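You operate a simulated robot arm through the tools that you are given. There is no shell and no other tool. Be economical: measure what you need, move in short steps, check, and stop when the job is done.

You are at the controls of a simulated two-armed robot. One attempt, no reset.

## Task
Hold the red section on the top of the low black table steady with one hand and press the red section button to switch it on with the other.

It is judged by the outcome, as a careful person would: the job done as asked, and still so three seconds after it is handed in. It fails if anything else is knocked over, pushed out of place, dropped, spilled or broken.

## Robot
Two 7-joint arms with two-finger parallel grippers on one trunk, on a base that drives. Base frame: it is fixed to the floor where the robot stands at the start and does not move with it; the origin is under the middle of the robot, x ahead of it, y to its left, z up; the surface under the hand at the start is at about z = 920. Lengths are in mm, angles in degrees, forces in N, time in s.
The left shoulder is at the start at [71, 156, 1030], the right one opposite. Places, roughly: red section button [500, -200, 1000]. Payload 3.91 kg a hand.
Tool frame (each hand has its own): the origin (TCP) lies between the finger pads and is the grasp point; the fingertips stand 30 mm ahead of it; z points along the fingers, y is the line along which they close. Largest opening 110 mm; finger width 20, thickness 10; the body of the gripper, 48 by 112 mm, starts 55 mm behind the TCP.
Orientation is that of the tool frame in the base frame, as a unit quaternion [x, y, z, w]. With the fingers straight down and closing along the base's y, the tool's x points along the base's -x, its y along +y and its z along -z.

## Interface
- The arms move only by the tool send_rows. It takes "left_increments", "right_increments" or both (then of equal length, played together; a hand with none holds still); each is text: rows parted by semicolons, each of 7 numbers parted by spaces: the shift along the tool's x, y, z in mm, then the turn, a rotation vector about the tool's x, y, z in degrees, then the opening in per cent of the stroke, from 0 (shut) to 100 (fully open). In form: dx dy dz rx ry rz grip; .... A call has 1 to 10 rows; each row shifts and turns the commanded pose from where the row before left it, along the tool's axes as they then stand. Rows are played at 5 a second. More than 50 mm and 8.6 degrees between two rows, or a gripper value outside its range, and nothing of the call is played. Where a pose cannot be reached the arm comes as near as it can. A force on the tool above 40 N (or 10 N above the force at the start of the call, whichever is more), or a blocked arm, ends the call early, and 0.2 s more pass. Each finger travels about 108 mm/s and halts on what it meets, pressing with about 33 N; the grip force reading is that of the motor and also rises with nothing between the fingers. The clock runs only during rows and for 0.2 s after the last one: add rows that do not move to give the fingers time. The reply holds the time, the measured pose of the TCP, the force on the tool along the base axes, the opening and the grip force, in the units named above and with some noise, with the torque about the TCP (base axes, N m) and any sound that the robot's microphone picked up.
- Cameras (640 x 400 px; columns grow to the right, rows downward): "scene" is now at [143.1, -14.2, 1288.9]; the picture's right is [-0.17, -0.99, 0.00], its down [-0.25, 0.04, -0.97] and it looks along [0.95, -0.16, -0.26] (base axes); focal length 275 px, centre (320, 200). "left" rides on the left gripper at [72, -17, -103] in its tool frame; the picture's right is [0.23, 0.97, 0.00], its down [-0.76, 0.18, -0.62] and it looks along [-0.61, 0.14, 0.78] (tool axes); focal length 222 px, centre (320, 200). "right" rides on the right gripper at [72, 17, -103] in its tool frame; the picture's right is [-0.23, 0.97, 0.00], its down [-0.76, -0.18, -0.62] and it looks along [-0.61, -0.14, 0.78] (tool axes); focal length 222 px, centre (320, 200). There is no depth. A picture from a camera that has moved, and an enlarged one, comes with that camera's place and axes in the base frame and with its lens.
- grab_frame(camera): a new picture of that camera. No time passes.
- slide_trunk(by): slides the trunk up (or, below 0, down) by that many mm; the arms and the scene camera ride with it, the base frame stays. It gives what a move gives, with no picture.
- base_move(legs): drives the robot by 1 to 6 legs, each [ahead, left, turn to the left] in mm, mm and degrees, along the robot's own axes; the way and the turn of a leg run together, so that a leg with both is an arc; at most 1500 mm and 180 degrees a leg. The arms and the cameras ride along, it lands a little off, and it stops where it bumps. It gives what a move gives.
- aim_head(pan, tilt): turns the head with the scene camera to pan (to the left, within 86 degrees either way) and tilt (down, from -29 to 69), counted from straight ahead of the robot. It gives what a move gives.
- inspect(camera, box): a new picture of the part [left, top, right, bottom] of that camera's present view, enlarged. No time passes.
- job_done(): hands the job in; it is judged then, once.

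Go step by step. Nothing tells you exact positions but the pictures and the camera data: compare them with the known pose of the tool, close in by small moves and look again before you grip or let go. The budget is 120 turns and 100 pictures, counting those below and the enlarged ones. Unless the task says otherwise, let go and move clear before handing in, and close with one line.

The tools are called after ">>>" as name(argument=value, ...) on one line, values as JSON. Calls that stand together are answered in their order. send_rows: Moves the arms, as the interface text tells. Its arguments: {"type":"object","properties":{"left_increments":{"type":"string"},"right_increments":{"type":"string"}},"required":[]} The other tools are called the same way: slide_trunk (by) slides the trunk up or down; base_move (legs) drives the base; aim_head (pan, tilt) turns the head that bears the scene camera; grab_frame (camera) takes a picture; inspect (camera, box) takes an enlarged picture of a part of a camera's view; job_done () hands the job in.

At the start:

```text
t: 0.0
left_ee_pos: [734.4, 91.3, 1238.5]
left_ee_rot: [-0.001, 1.0, 0.0, 0.0]
left_wrist_force: [-0.6, 0.2, 0.1]
left_wrist_torque: [-0.01, 0.01, -0.02]
left_gripper_width: 110.0
left_gripper_force: 0.2
right_ee_pos: [714.6, -523.8, 1159.9]
right_ee_rot: [0.001, 1.0, 0.0, 0.0]
right_wrist_force: [0.0, -0.2, 0.0]
right_wrist_torque: [0.0, 0.03, 0.0]
right_gripper_width: 109.8
right_gripper_force: 0.1
trunk travel left (down, up): [-475.0, 465.0]
robot x, y, heading: [1.3, -1.9, 0.1]
head pan, tilt: [-9.7, 14.9]
```

scene: 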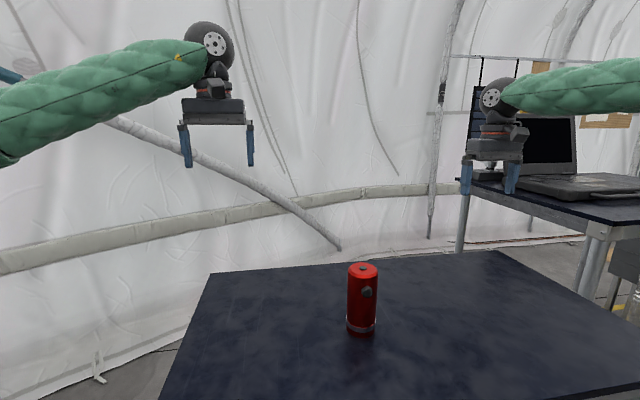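
right: 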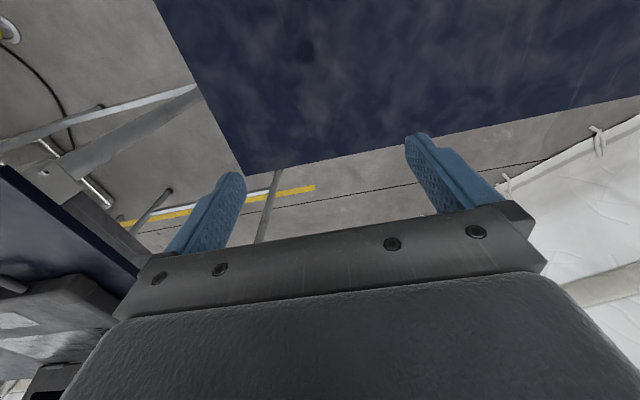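
left: 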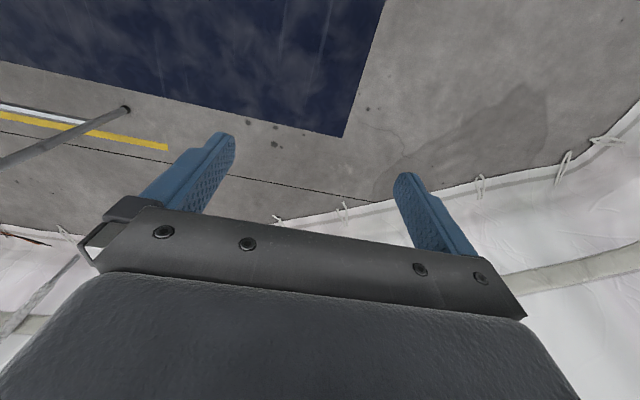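

I see a red cylinder standing on the black table with a grey button on its robot-facing side. I will look closer.

>>> inspect(camera="scene", box=[310, 245, 418, 350])

```text
3.81 times, centred on (364, 298) of scene
camera zoom: at [143.1, -14.2, 1288.9], right [-0.17, -0.99, 0.0], down [-0.25, 0.04, -0.97], along [0.95, -0.16, -0.26], focal length 1046 px, centre (152, -171)
```

zoom: 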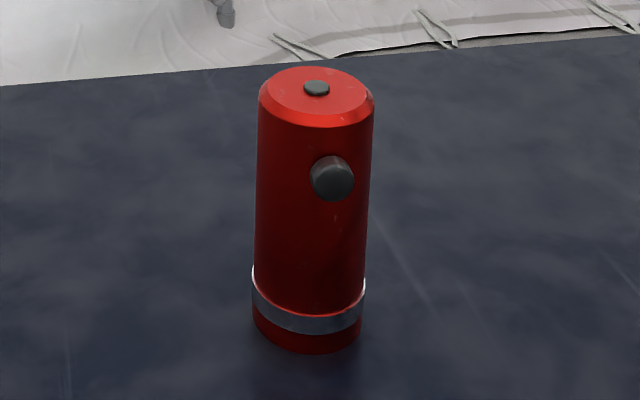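

The cylinder stands near [550, -160], about 130 tall and 52 across, with a side button facing the robot near z 1025. I will tuck the right hand in, then back the robot off a bit for working room.

>>> send_rows(right_increments="0 40 0 0 0 0 100;0 40 0 0 0 0 100;0 40 0 0 0 0 50;0 30 0 0 0 0 0;0 0 0 0 0 0 0")

>>> base_move(legs=[[-180, 0, 0], [0, -120, 0]])

>>> aim_head(pan=-3, tilt=25)

>>> grab_frame(camera="scene")

```text
t: 1.2
left_ee_pos: [733.1, 90.7, 1239.1]
left_ee_rot: [0.0, 1.0, 0.0, -0.001]
left_wrist_force: [0.1, -0.8, 0.4]
left_wrist_torque: [-0.01, 0.01, 0.01]
left_gripper_width: 110.1
left_gripper_force: 0.0
right_ee_pos: [712.5, -374.1, 1158.7]
right_ee_rot: [0.0, 1.0, 0.0, 0.0]
right_wrist_force: [0.2, -0.5, 0.0]
right_wrist_torque: [-0.02, 0.0, -0.02]
right_gripper_width: 0.0
right_gripper_force: 33.1
trunk travel left (down, up): [-475.0, 465.0]
robot x, y, heading: [0.8, 1.0, 0.1]
head pan, tilt: [-9.7, 14.9]
```

```text
t: 3.5
left_ee_pos: [560.1, -38.1, 1239.0]
left_ee_rot: [0.003, 1.0, 0.001, 0.0]
left_wrist_force: [-0.9, -0.6, 0.7]
left_wrist_torque: [0.02, -0.01, -0.03]
left_gripper_width: 110.3
left_gripper_force: 0.0
right_ee_pos: [536.6, -502.9, 1158.3]
right_ee_rot: [0.003, 1.0, 0.001, 0.0]
right_wrist_force: [-0.1, 0.4, -0.1]
right_wrist_torque: [0.06, 0.0, 0.0]
right_gripper_width: 0.0
right_gripper_force: 33.5
trunk travel left (down, up): [-475.0, 465.0]
robot x, y, heading: [-178.1, -125.6, -0.4]
head pan, tilt: [-9.7, 14.9]
```

```text
t: 4.2
left_ee_pos: [559.5, -35.0, 1237.9]
left_ee_rot: [0.002, 1.0, 0.0, 0.0]
left_wrist_force: [0.0, 0.2, 0.3]
left_wrist_torque: [-0.01, -0.01, 0.02]
left_gripper_width: 110.2
left_gripper_force: 0.0
right_ee_pos: [535.6, -501.8, 1159.7]
right_ee_rot: [0.003, 1.0, 0.0, 0.0]
right_wrist_force: [0.0, 0.4, -1.2]
right_wrist_torque: [0.02, 0.0, 0.01]
right_gripper_width: 0.2
right_gripper_force: 33.0
trunk travel left (down, up): [-475.0, 465.0]
robot x, y, heading: [-176.5, -123.9, -0.2]
head pan, tilt: [-3.0, 25.0]
```

```text
95 pictures are left
camera scene: at [-32.0, -127.3, 1272.6], right [-0.06, -1.0, 0.0], down [-0.42, 0.02, -0.91], along [0.9, -0.05, -0.42], focal length 275 px, centre (320, 200)
```

scene: 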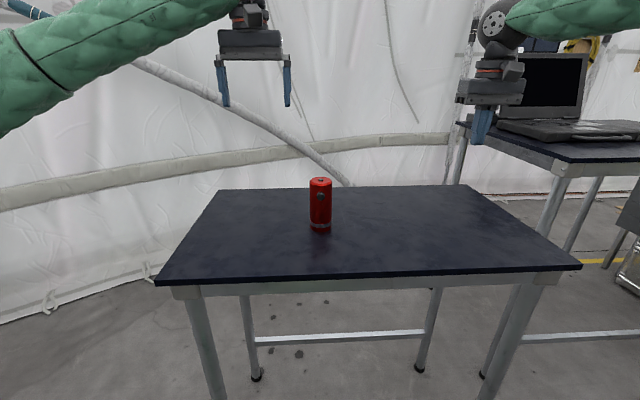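

>>> inspect(camera="scene", box=[284, 165, 356, 240])

```text
5.33 times, centred on (320, 202) of scene
camera zoom: at [-32.0, -127.3, 1272.6], right [-0.06, -1.0, 0.0], down [-0.42, 0.02, -0.91], along [0.9, -0.05, -0.42], focal length 1465 px, centre (320, 187)
```

zoom: 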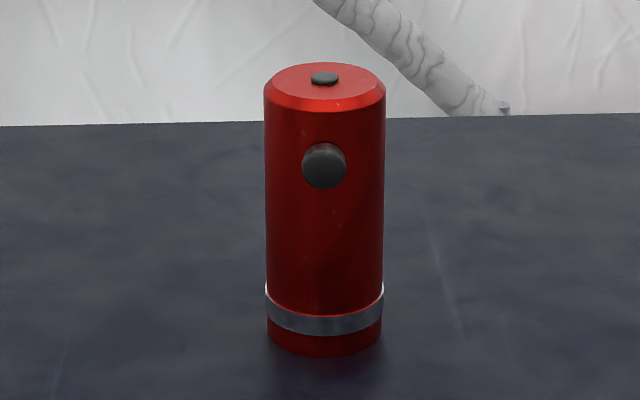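

The button faces straight back at the robot (about [518, -160, 1025]); cylinder axis about [554, -160], top z 1049. I move the left hand over it.

>>> send_rows(left_increments="5 -42 0 0 0 0 100;0 -42 0 0 0 0 100;0 -40 0 0 0 0 100;0 0 40 0 0 0 100;0 0 40 0 0 0 100;0 0 25 0 0 0 100;0 0 0 0 0 0 100")

>>> grab_frame(camera="scene")

>>> grab_frame(camera="left")

```text
t: 5.8
left_ee_pos: [553.4, -158.4, 1134.1]
left_ee_rot: [0.002, 1.0, 0.001, 0.0]
left_wrist_force: [-0.3, 0.3, -0.4]
left_wrist_torque: [-0.02, -0.02, 0.03]
left_gripper_width: 110.1
left_gripper_force: 0.0
right_ee_pos: [536.0, -502.3, 1159.2]
right_ee_rot: [0.002, 1.0, -0.001, 0.0]
right_wrist_force: [0.0, -0.2, 0.6]
right_wrist_torque: [-0.01, -0.01, -0.01]
right_gripper_width: 0.0
right_gripper_force: 33.4
trunk travel left (down, up): [-475.0, 465.0]
robot x, y, heading: [-173.9, -123.7, -0.2]
head pan, tilt: [-3.0, 25.0]
```

```text
93 pictures are left
camera scene: at [-32.4, -127.7, 1272.6], right [-0.06, -1.0, 0.0], down [-0.42, 0.02, -0.91], along [0.9, -0.05, -0.42], focal length 275 px, centre (320, 200)
```

scene: 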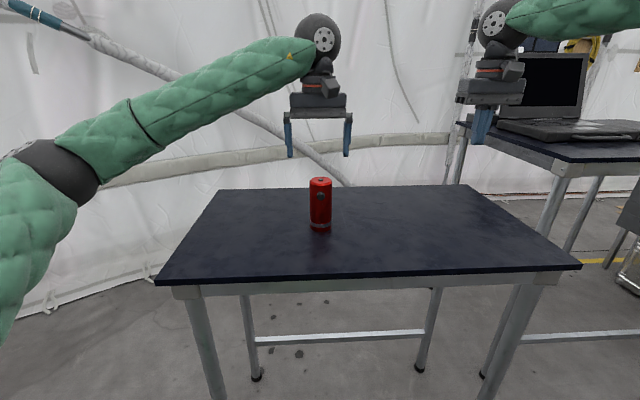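

```text
92 pictures are left
camera left: at [480.6, -175.1, 1236.4], right [-0.22, 0.97, 0.0], down [0.76, 0.17, 0.62], along [0.61, 0.14, -0.78], focal length 222 px, centre (320, 200)
```

left: 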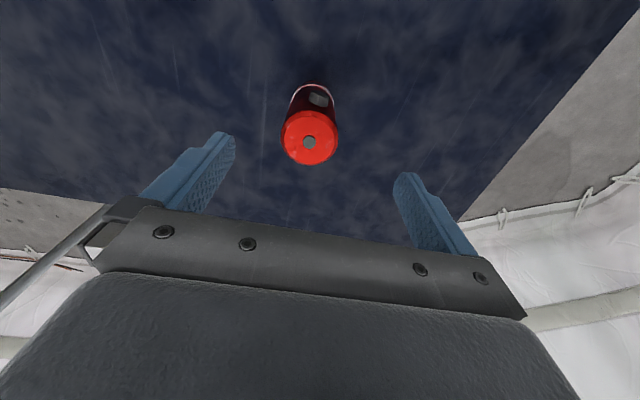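

Wrist view puts the top at about [563, -164]. I correct for this and come down to just above it.

>>> send_rows(left_increments="-9 -5 0 0 0 0 100;0 0 40 0 0 0 100;0 0 0 0 0 0 100")

>>> grab_frame(camera="left")

>>> inspect(camera="scene", box=[270, 120, 370, 240])

```text
t: 6.7
left_ee_pos: [562.9, -166.2, 1094.2]
left_ee_rot: [0.003, 1.0, 0.0, 0.0]
left_wrist_force: [0.0, 0.1, 0.7]
left_wrist_torque: [-0.02, 0.02, 0.0]
left_gripper_width: 109.9
left_gripper_force: 0.0
right_ee_pos: [535.5, -502.1, 1160.4]
right_ee_rot: [0.004, 1.0, 0.002, 0.0]
right_wrist_force: [0.0, -0.8, 0.9]
right_wrist_torque: [0.01, -0.03, 0.0]
right_gripper_width: 0.0
right_gripper_force: 32.6
trunk travel left (down, up): [-475.0, 465.0]
robot x, y, heading: [-176.7, -122.8, -0.1]
head pan, tilt: [-3.0, 25.0]
```

```text
91 pictures are left
camera left: at [489.7, -182.4, 1196.7], right [-0.22, 0.97, 0.0], down [0.76, 0.17, 0.62], along [0.61, 0.14, -0.78], focal length 222 px, centre (320, 200)
```

left: 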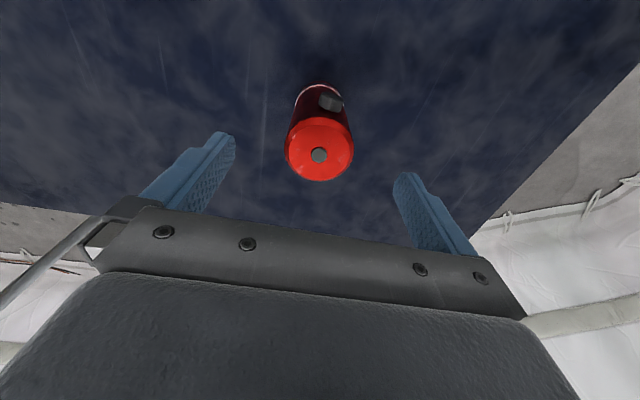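

```text
3.33 times, centred on (320, 180) of scene
camera zoom: at [-32.9, -128.0, 1272.7], right [-0.06, -1.0, 0.0], down [-0.42, 0.02, -0.91], along [0.9, -0.05, -0.42], focal length 916 px, centre (320, 267)
```

zoom: 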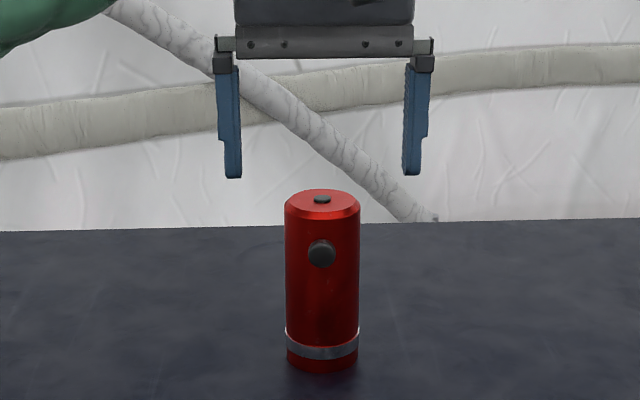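

Aligned within about a millimetre: axis at [564, -166]. I descend and close around it.

>>> send_rows(left_increments="-1 0 40 0 0 0 100;0 0 39 0 0 0 100;0 0 0 0 0 0 100")

>>> inspect(camera="scene", box=[270, 120, 370, 240])

```text
t: 7.5
left_ee_pos: [564.5, -163.1, 1013.6]
left_ee_rot: [0.003, 1.0, 0.0, 0.0]
left_wrist_force: [0.1, 0.0, -0.2]
left_wrist_torque: [0.03, -0.03, -0.01]
left_gripper_width: 109.8
left_gripper_force: 0.0
right_ee_pos: [536.3, -501.3, 1159.7]
right_ee_rot: [0.003, 1.0, 0.0, 0.0]
right_wrist_force: [-0.4, -0.6, 0.7]
right_wrist_torque: [0.0, -0.03, 0.0]
right_gripper_width: 0.2
right_gripper_force: 32.4
trunk travel left (down, up): [-475.0, 465.0]
robot x, y, heading: [-176.3, -123.5, -0.3]
head pan, tilt: [-3.0, 25.0]
```

```text
3.33 times, centred on (320, 180) of scene
camera zoom: at [-32.2, -127.8, 1272.6], right [-0.06, -1.0, 0.0], down [-0.42, 0.02, -0.91], along [0.9, -0.05, -0.42], focal length 916 px, centre (320, 267)
```

zoom: 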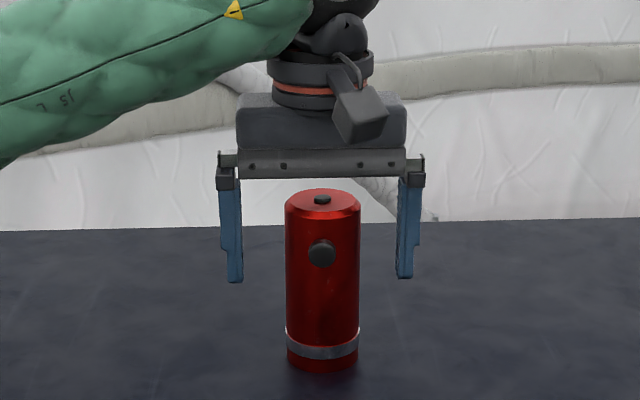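

>>> send_rows(left_increments="0 -2 0 0 0 0 100;0 0 0 0 0 0 70;0 0 0 0 0 0 50;0 0 0 0 0 0 40;0 0 0 0 0 0 40")

>>> inspect(camera="scene", box=[270, 120, 370, 240])

```text
t: 8.7
left_ee_pos: [563.9, -166.8, 1014.8]
left_ee_rot: [0.003, 1.0, 0.0, 0.0]
left_wrist_force: [0.0, 1.4, 0.7]
left_wrist_torque: [0.04, -0.02, -0.01]
left_gripper_width: 53.4
left_gripper_force: 32.4
right_ee_pos: [536.7, -501.7, 1160.4]
right_ee_rot: [0.003, 1.0, 0.0, 0.0]
right_wrist_force: [0.5, -0.1, -1.3]
right_wrist_torque: [-0.02, -0.02, 0.02]
right_gripper_width: 0.0
right_gripper_force: 33.3
trunk travel left (down, up): [-475.0, 465.0]
robot x, y, heading: [-178.4, -125.9, 0.0]
head pan, tilt: [-3.0, 25.0]
```

```text
3.33 times, centred on (320, 180) of scene
camera zoom: at [-31.9, -127.4, 1272.5], right [-0.06, -1.0, 0.0], down [-0.42, 0.02, -0.91], along [0.9, -0.05, -0.42], focal length 916 px, centre (320, 267)
```

zoom: 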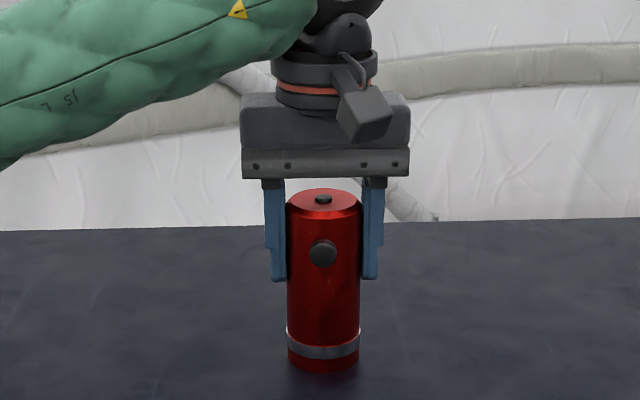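

The section is gripped (53 mm wide) and hasn't moved. Now I swing the right hand, closed, to point forward and slightly down, still well off to the side.

>>> send_rows(right_increments="0 0 0 0 -7.8 0 0;0 0 0 0 -7.8 0 0;0 0 0 0 -7.8 0 0;0 0 0 0 -7.8 0 0;0 0 0 0 -7.8 0 0;0 0 0 0 -7.8 0 0;0 0 0 0 -7.8 0 0;0 0 0 0 -7.8 0 0;0 0 0 0 -7.6 0 0;0 0 0 0 0 0 0")

>>> grab_frame(camera="scene")

```text
t: 10.8
left_ee_pos: [562.4, -166.3, 1014.7]
left_ee_rot: [0.003, 1.0, 0.001, -0.001]
left_wrist_force: [-0.9, 1.0, -0.5]
left_wrist_torque: [0.19, -0.02, 0.05]
left_gripper_width: 53.1
left_gripper_force: 32.9
right_ee_pos: [536.7, -499.9, 1158.9]
right_ee_rot: [0.003, 0.819, -0.002, 0.573]
right_wrist_force: [1.1, 0.3, 0.4]
right_wrist_torque: [0.04, -0.03, 0.0]
right_gripper_width: 0.0
right_gripper_force: 33.4
trunk travel left (down, up): [-475.0, 465.0]
robot x, y, heading: [-178.1, -126.7, -0.5]
head pan, tilt: [-3.0, 25.0]
```

```text
87 pictures are left
camera scene: at [-32.0, -127.1, 1272.6], right [-0.06, -1.0, 0.0], down [-0.42, 0.02, -0.91], along [0.9, -0.05, -0.42], focal length 275 px, centre (320, 200)
```

scene: 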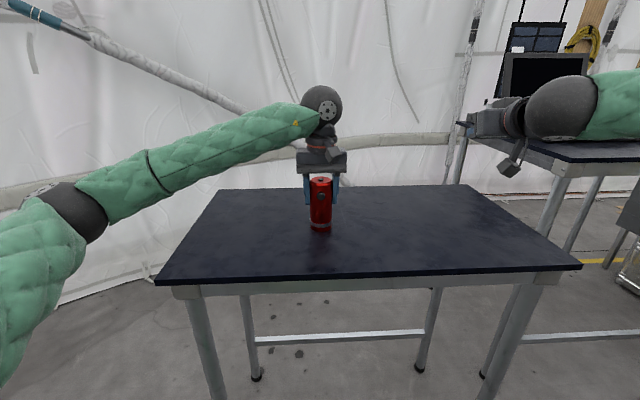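

>>> send_rows(right_increments="12 0 -33.3 0 0 0 0;12 0 -33.3 0 0 0 0;12 0 -33.3 0 0 0 0;37.6 0 13.6 0 0 0 0;37.6 0 13.6 0 0 0 0;37.6 0 13.6 0 0 0 0;0 45 0 0 0 0 0;0 45 0 0 0 0 0;0 45 0 0 0 0 0;0 45 0 0 0 0 0")

>>> grab_frame(camera="scene")

>>> grab_frame(camera="right")

```text
t: 13.1
left_ee_pos: [564.8, -165.1, 1014.6]
left_ee_rot: [0.003, 1.0, -0.001, 0.0]
left_wrist_force: [1.4, 2.9, 5.3]
left_wrist_torque: [0.7, -0.14, -0.03]
left_gripper_width: 53.4
left_gripper_force: 32.9
right_ee_pos: [457.9, -328.9, 1044.1]
right_ee_rot: [0.003, 0.819, -0.002, 0.573]
right_wrist_force: [0.7, 0.0, -0.5]
right_wrist_torque: [0.01, 0.0, -0.03]
right_gripper_width: 0.0
right_gripper_force: 32.9
right hand out of reach, approached as far as the arm can: row 6, 7, 8
trunk travel left (down, up): [-475.0, 465.0]
robot x, y, heading: [-175.0, -127.4, -0.4]
head pan, tilt: [-3.0, 25.0]
```

```text
86 pictures are left
camera scene: at [-31.8, -126.4, 1272.5], right [-0.06, -1.0, 0.0], down [-0.42, 0.02, -0.91], along [0.9, -0.05, -0.42], focal length 275 px, centre (320, 200)
```

scene: 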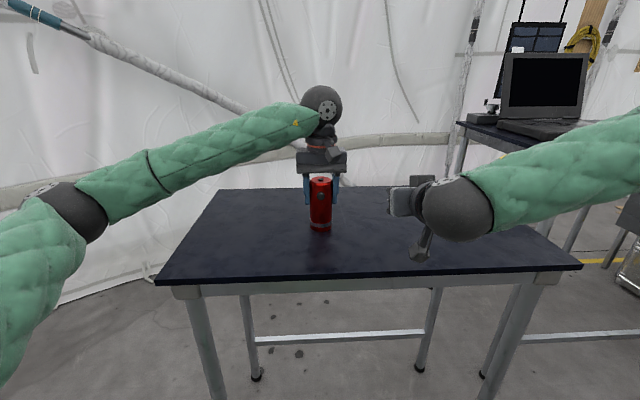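

```text
85 pictures are left
camera right: at [335.8, -311.6, 1011.4], right [0.08, 0.97, 0.21], down [-0.33, -0.18, 0.93], along [0.94, -0.15, 0.3], focal length 222 px, centre (320, 200)
```

right: 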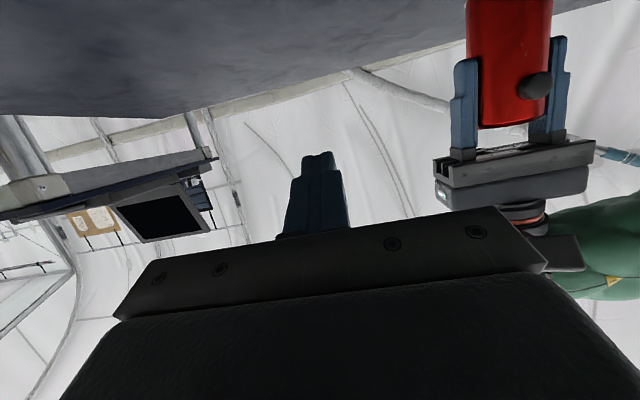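

The arm nears its inner limit at x 430, so I will slide in at x ≈ 465, which still leaves over 30 mm before the button.

>>> send_rows(right_increments="13.6 0 12.4 0 0 0 0;0 40 0 0 0 0 0;0 40 0 0 0 0 0;0 40 0 0 0 0 0;0 0 0 0 0 0 0")

>>> grab_frame(camera="scene")

>>> grab_frame(camera="right")

```text
t: 14.2
left_ee_pos: [561.4, -166.1, 1014.8]
left_ee_rot: [0.003, 1.0, -0.001, 0.001]
left_wrist_force: [-0.4, -0.8, 0.8]
left_wrist_torque: [-0.02, -0.05, 0.02]
left_gripper_width: 53.7
left_gripper_force: 32.8
right_ee_pos: [462.6, -208.9, 1028.2]
right_ee_rot: [0.003, 0.819, -0.002, 0.573]
right_wrist_force: [-0.5, 0.2, 0.2]
right_wrist_torque: [0.02, -0.01, 0.01]
right_gripper_width: 0.0
right_gripper_force: 33.0
trunk travel left (down, up): [-475.0, 465.0]
robot x, y, heading: [-177.3, -124.9, -0.4]
head pan, tilt: [-3.0, 25.0]
```

```text
84 pictures are left
camera scene: at [-32.4, -127.8, 1272.5], right [-0.06, -1.0, 0.0], down [-0.42, 0.02, -0.91], along [0.9, -0.05, -0.42], focal length 275 px, centre (320, 200)
```

scene: 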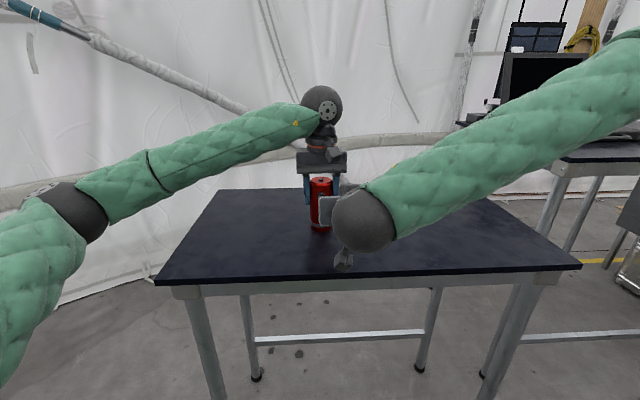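

```text
83 pictures are left
camera right: at [340.5, -190.8, 995.1], right [0.08, 0.97, 0.21], down [-0.33, -0.18, 0.93], along [0.94, -0.15, 0.3], focal length 222 px, centre (320, 200)
```

right: 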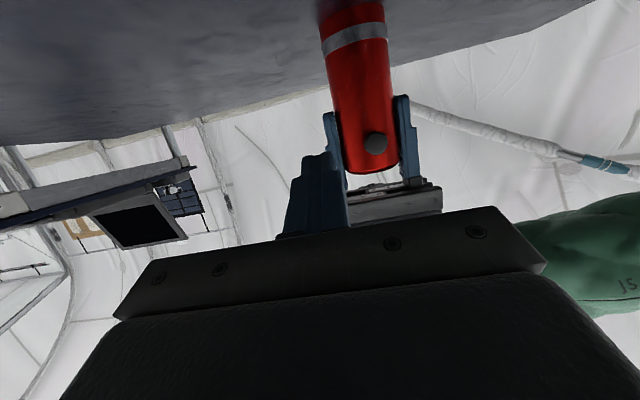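

Knob seen from here at about [529, -166, 1018]. I line up sideways with it.

>>> send_rows(right_increments="2 22 0.7 0 0 0 0;2 21 0.7 0 0 0 0;0 0 0 0 0 0 0")

>>> grab_frame(camera="right")

>>> inspect(camera="scene", box=[250, 140, 390, 270])

```text
t: 15.1
left_ee_pos: [563.8, -167.3, 1014.4]
left_ee_rot: [0.003, 1.0, 0.0, 0.0]
left_wrist_force: [-0.3, -1.0, 0.3]
left_wrist_torque: [-0.02, -0.02, -0.01]
left_gripper_width: 53.7
left_gripper_force: 32.9
right_ee_pos: [462.4, -164.0, 1026.1]
right_ee_rot: [0.002, 0.819, -0.001, 0.574]
right_wrist_force: [-0.6, -0.2, -0.5]
right_wrist_torque: [-0.01, 0.01, 0.01]
right_gripper_width: 0.0
right_gripper_force: 32.9
trunk travel left (down, up): [-475.0, 465.0]
robot x, y, heading: [-172.9, -123.3, 0.1]
head pan, tilt: [-3.0, 25.0]
```

```text
82 pictures are left
camera right: at [340.0, -146.5, 992.0], right [0.08, 0.97, 0.21], down [-0.33, -0.18, 0.93], along [0.94, -0.15, 0.3], focal length 222 px, centre (320, 200)
```

right: 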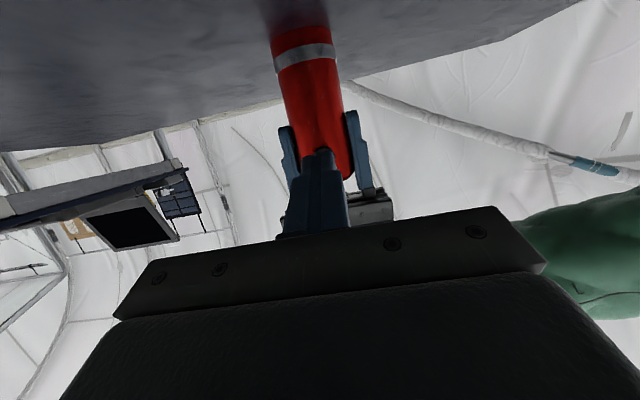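

```text
3.08 times, centred on (320, 205) of scene
camera zoom: at [-32.2, -127.5, 1272.5], right [-0.06, -1.0, 0.0], down [-0.42, 0.02, -0.91], along [0.9, -0.05, -0.42], focal length 845 px, centre (320, 185)
```

zoom: 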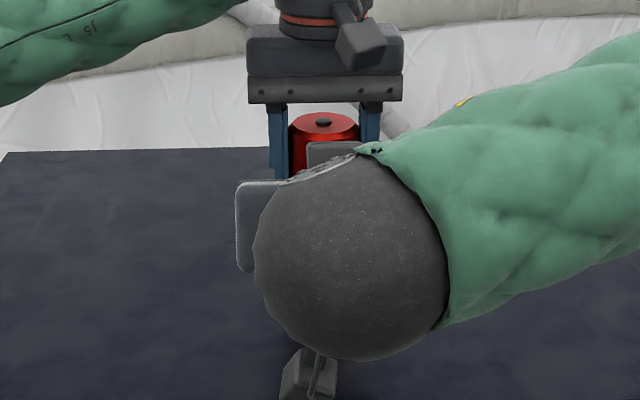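

Laterally aligned: finger tip and knob overlap in view. I advance 30 mm and lower slightly, stopping just short of contact.

>>> send_rows(right_increments="0.4 0 10.8 0 0 0 0;-3.4 0 9.4 0 0 0 0;-3.4 0 9.4 0 0 0 0;0 0 0 0 0 0 0")

>>> inspect(camera="right", box=[250, 80, 390, 220])

>>> grab_frame(camera="left")

```text
t: 16.1
left_ee_pos: [562.9, -167.1, 1014.8]
left_ee_rot: [0.002, 1.0, -0.001, -0.001]
left_wrist_force: [-0.8, -1.5, 0.1]
left_wrist_torque: [-0.1, 0.03, 0.01]
left_gripper_width: 53.7
left_gripper_force: 33.2
right_ee_pos: [493.6, -164.7, 1018.6]
right_ee_rot: [0.003, 0.819, -0.002, 0.573]
right_wrist_force: [-0.3, 1.2, -0.4]
right_wrist_torque: [0.02, -0.01, 0.0]
right_gripper_width: 0.0
right_gripper_force: 32.9
trunk travel left (down, up): [-475.0, 465.0]
robot x, y, heading: [-171.1, -124.5, -0.4]
head pan, tilt: [-3.0, 25.0]
```

```text
2.86 times, centred on (320, 150) of right
camera zoom: at [369.8, -146.7, 985.6], right [0.08, 0.97, 0.21], down [-0.33, -0.18, 0.93], along [0.94, -0.15, 0.3], focal length 635 px, centre (320, 343)
```

zoom: 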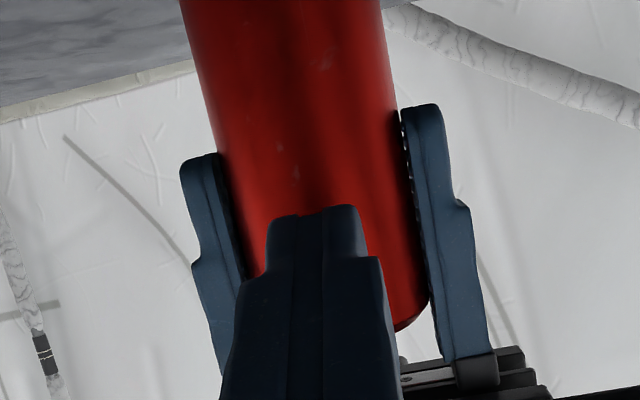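

```text
79 pictures are left
camera left: at [490.7, -182.7, 1117.2], right [-0.22, 0.97, 0.0], down [0.76, 0.17, 0.62], along [0.61, 0.14, -0.78], focal length 222 px, centre (320, 200)
```

left: 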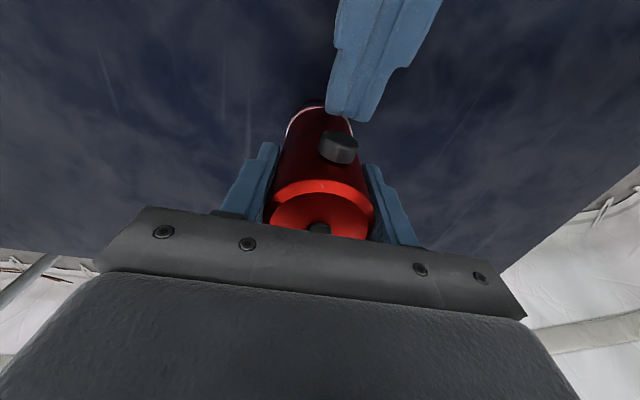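

The left wrist camera shows the closed fingertips right in front of the knob with a gap of a few mm. I press forward in 2 mm steps, watching force.

>>> send_rows(right_increments="-1.9 0 -0.7 0 0 0 0;-0.7 0 1.9 0 0 0 0;-0.7 0 1.9 0 0 0 0;-0.7 0 1.9 0 0 0 0;0 0 0 0 0 0 0")

>>> grab_frame(camera="left")

```text
t: 17.2
left_ee_pos: [563.6, -165.4, 1014.3]
left_ee_rot: [0.003, 1.0, 0.0, 0.0]
left_wrist_force: [2.9, 0.3, -0.8]
left_wrist_torque: [-0.04, -0.06, -0.01]
left_gripper_width: 53.9
left_gripper_force: 32.9
right_ee_pos: [500.2, -162.9, 1022.1]
right_ee_rot: [0.002, 0.82, -0.001, 0.573]
right_wrist_force: [-2.4, -0.9, 1.6]
right_wrist_torque: [-0.01, -0.01, 0.01]
right_gripper_width: 0.0
right_gripper_force: 33.5
trunk travel left (down, up): [-475.0, 465.0]
robot x, y, heading: [-174.0, -123.3, -0.2]
head pan, tilt: [-3.0, 25.0]
```

```text
78 pictures are left
camera left: at [490.8, -182.6, 1117.2], right [-0.22, 0.97, 0.0], down [0.76, 0.17, 0.62], along [0.61, 0.14, -0.78], focal length 222 px, centre (320, 200)
```

left: 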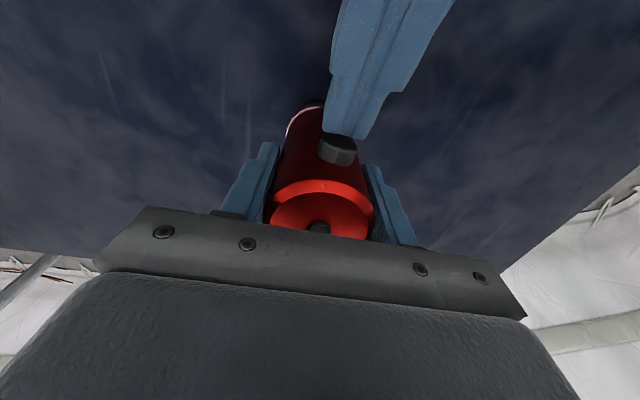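

Contact has begun (about 3 N on both hands). I continue pressing, 1 mm at a time.

>>> send_rows(right_increments="-0.35 0 0.95 0 0 0 0;-0.35 0 0.95 0 0 0 0;0 0 0 0 0 0 0")

>>> inspect(camera="left", box=[240, 80, 440, 250])

```text
t: 18.1
left_ee_pos: [563.6, -166.7, 1014.4]
left_ee_rot: [0.003, 1.0, 0.0, 0.0]
left_wrist_force: [4.6, -2.3, -0.4]
left_wrist_torque: [0.06, 0.0, 0.11]
left_gripper_width: 53.7
left_gripper_force: 33.7
right_ee_pos: [501.9, -163.6, 1021.5]
right_ee_rot: [0.002, 0.819, -0.001, 0.574]
right_wrist_force: [-5.7, 2.4, 1.4]
right_wrist_torque: [-0.01, -0.06, 0.08]
right_gripper_width: 0.2
right_gripper_force: 33.7
trunk travel left (down, up): [-475.0, 465.0]
robot x, y, heading: [-176.6, -121.0, -0.1]
head pan, tilt: [-3.0, 25.0]
heard: click
```

```text
2.35 times, centred on (340, 165) of left
camera zoom: at [490.8, -182.6, 1117.2], right [-0.22, 0.97, 0.0], down [0.76, 0.17, 0.62], along [0.61, 0.14, -0.78], focal length 523 px, centre (273, 282)
```

zoom: 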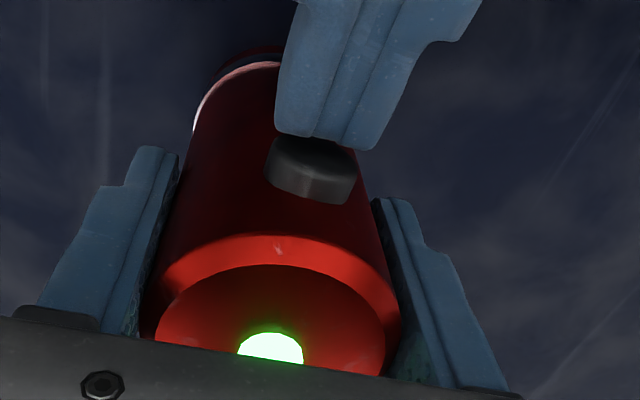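

A click, and the lamp on top glows green: it is on. I back the right hand off straight and check that it stays on.

>>> send_rows(right_increments="0.7 0 -1.9 0 0 0 0;1.4 0 -3.8 0 0 0 0;3.4 0 -9.4 0 0 0 0;3.4 0 -9.4 0 0 0 0;3.4 0 -9.4 0 0 0 0;0 -40 0 0 0 0 0;0 -40 0 0 0 0 0;0 -40 0 0 0 0 0;0 -40 0 0 0 0 0;0 0 0 0 0 0 0")

>>> inspect(camera="left", box=[240, 80, 440, 250])

```text
t: 20.2
left_ee_pos: [564.0, -166.4, 1014.4]
left_ee_rot: [0.002, 1.0, 0.0, 0.0]
left_wrist_force: [0.2, 1.2, -1.1]
left_wrist_torque: [0.02, 0.01, 0.01]
left_gripper_width: 53.6
left_gripper_force: 33.3
right_ee_pos: [462.8, -323.2, 1019.5]
right_ee_rot: [0.003, 0.82, -0.002, 0.573]
right_wrist_force: [-0.4, -0.2, 0.5]
right_wrist_torque: [0.02, 0.01, -0.01]
right_gripper_width: 0.0
right_gripper_force: 33.2
trunk travel left (down, up): [-475.0, 465.0]
robot x, y, heading: [-179.8, -125.3, -0.7]
head pan, tilt: [-3.0, 25.0]
```

```text
2.35 times, centred on (340, 165) of left
camera zoom: at [490.9, -182.1, 1117.2], right [-0.22, 0.97, 0.0], down [0.76, 0.17, 0.62], along [0.61, 0.14, -0.78], focal length 523 px, centre (273, 282)
```

zoom: 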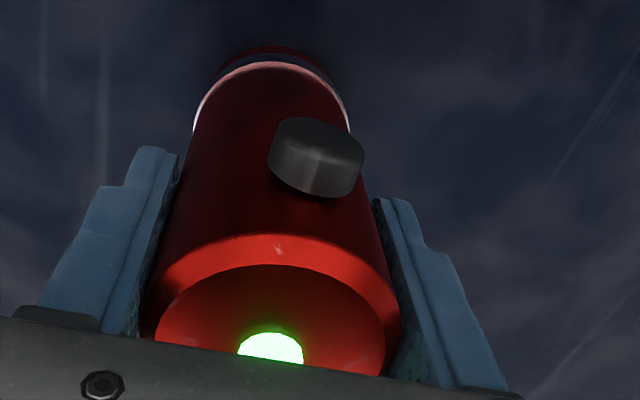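

The lamp stays green with the button released. Now I open the left hand and lift it straight up.

>>> send_rows(left_increments="0 0 0 0 0 0 60;0 0 0 0 0 0 80;0 0 0 0 0 0 100;0 0 0 0 0 0 100;0 0 -20 0 0 0 100;0 0 -40 0 0 0 100;0 0 -40 0 0 0 100;0 0 -40 0 0 0 100;0 40 0 0 0 0 100;0 40 0 0 0 0 100")

>>> grab_frame(camera="scene")

>>> inspect(camera="scene", box=[284, 165, 356, 240])

```text
t: 22.4
left_ee_pos: [566.6, -88.5, 1156.6]
left_ee_rot: [0.003, 1.0, 0.0, 0.0]
left_wrist_force: [0.1, -0.1, -0.2]
left_wrist_torque: [-0.02, 0.02, 0.01]
left_gripper_width: 110.2
left_gripper_force: 0.1
right_ee_pos: [462.6, -324.1, 1020.2]
right_ee_rot: [0.003, 0.819, -0.002, 0.574]
right_wrist_force: [0.3, -0.3, -0.1]
right_wrist_torque: [0.02, 0.0, 0.02]
right_gripper_width: 0.0
right_gripper_force: 32.2
trunk travel left (down, up): [-475.0, 465.0]
robot x, y, heading: [-175.7, -122.9, -0.3]
head pan, tilt: [-3.0, 25.0]
```

```text
75 pictures are left
camera scene: at [-32.7, -127.5, 1272.7], right [-0.06, -1.0, 0.0], down [-0.42, 0.02, -0.91], along [0.9, -0.05, -0.42], focal length 275 px, centre (320, 200)
```

scene: 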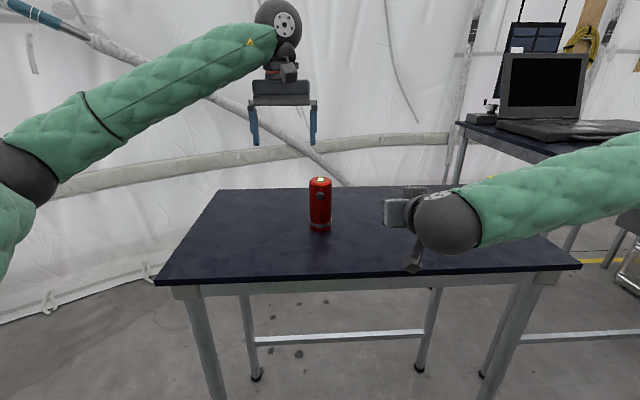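

```text
5.33 times, centred on (320, 202) of scene
camera zoom: at [-32.7, -127.5, 1272.7], right [-0.06, -1.0, 0.0], down [-0.42, 0.02, -0.91], along [0.9, -0.05, -0.42], focal length 1465 px, centre (320, 187)
```

zoom: 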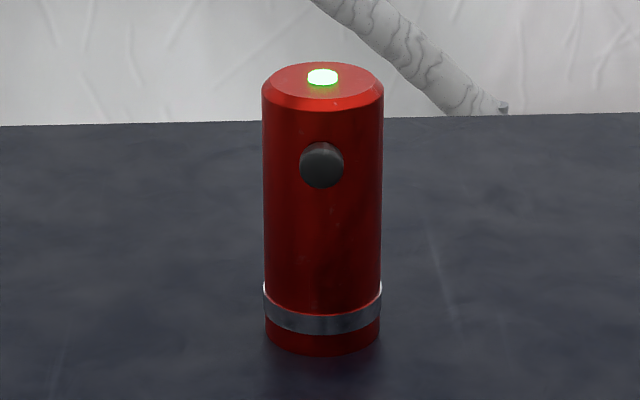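

The section stands upright in its place with the green lamp lit, and both hands are clear. I hand the job in.

>>> job_done()

```text
The job is handed in.
```

The red section is switched on: I held it with the left hand and pressed its button with the right. It clicked, the green lamp stayed lit after I let go, and it still stands upright in its place.
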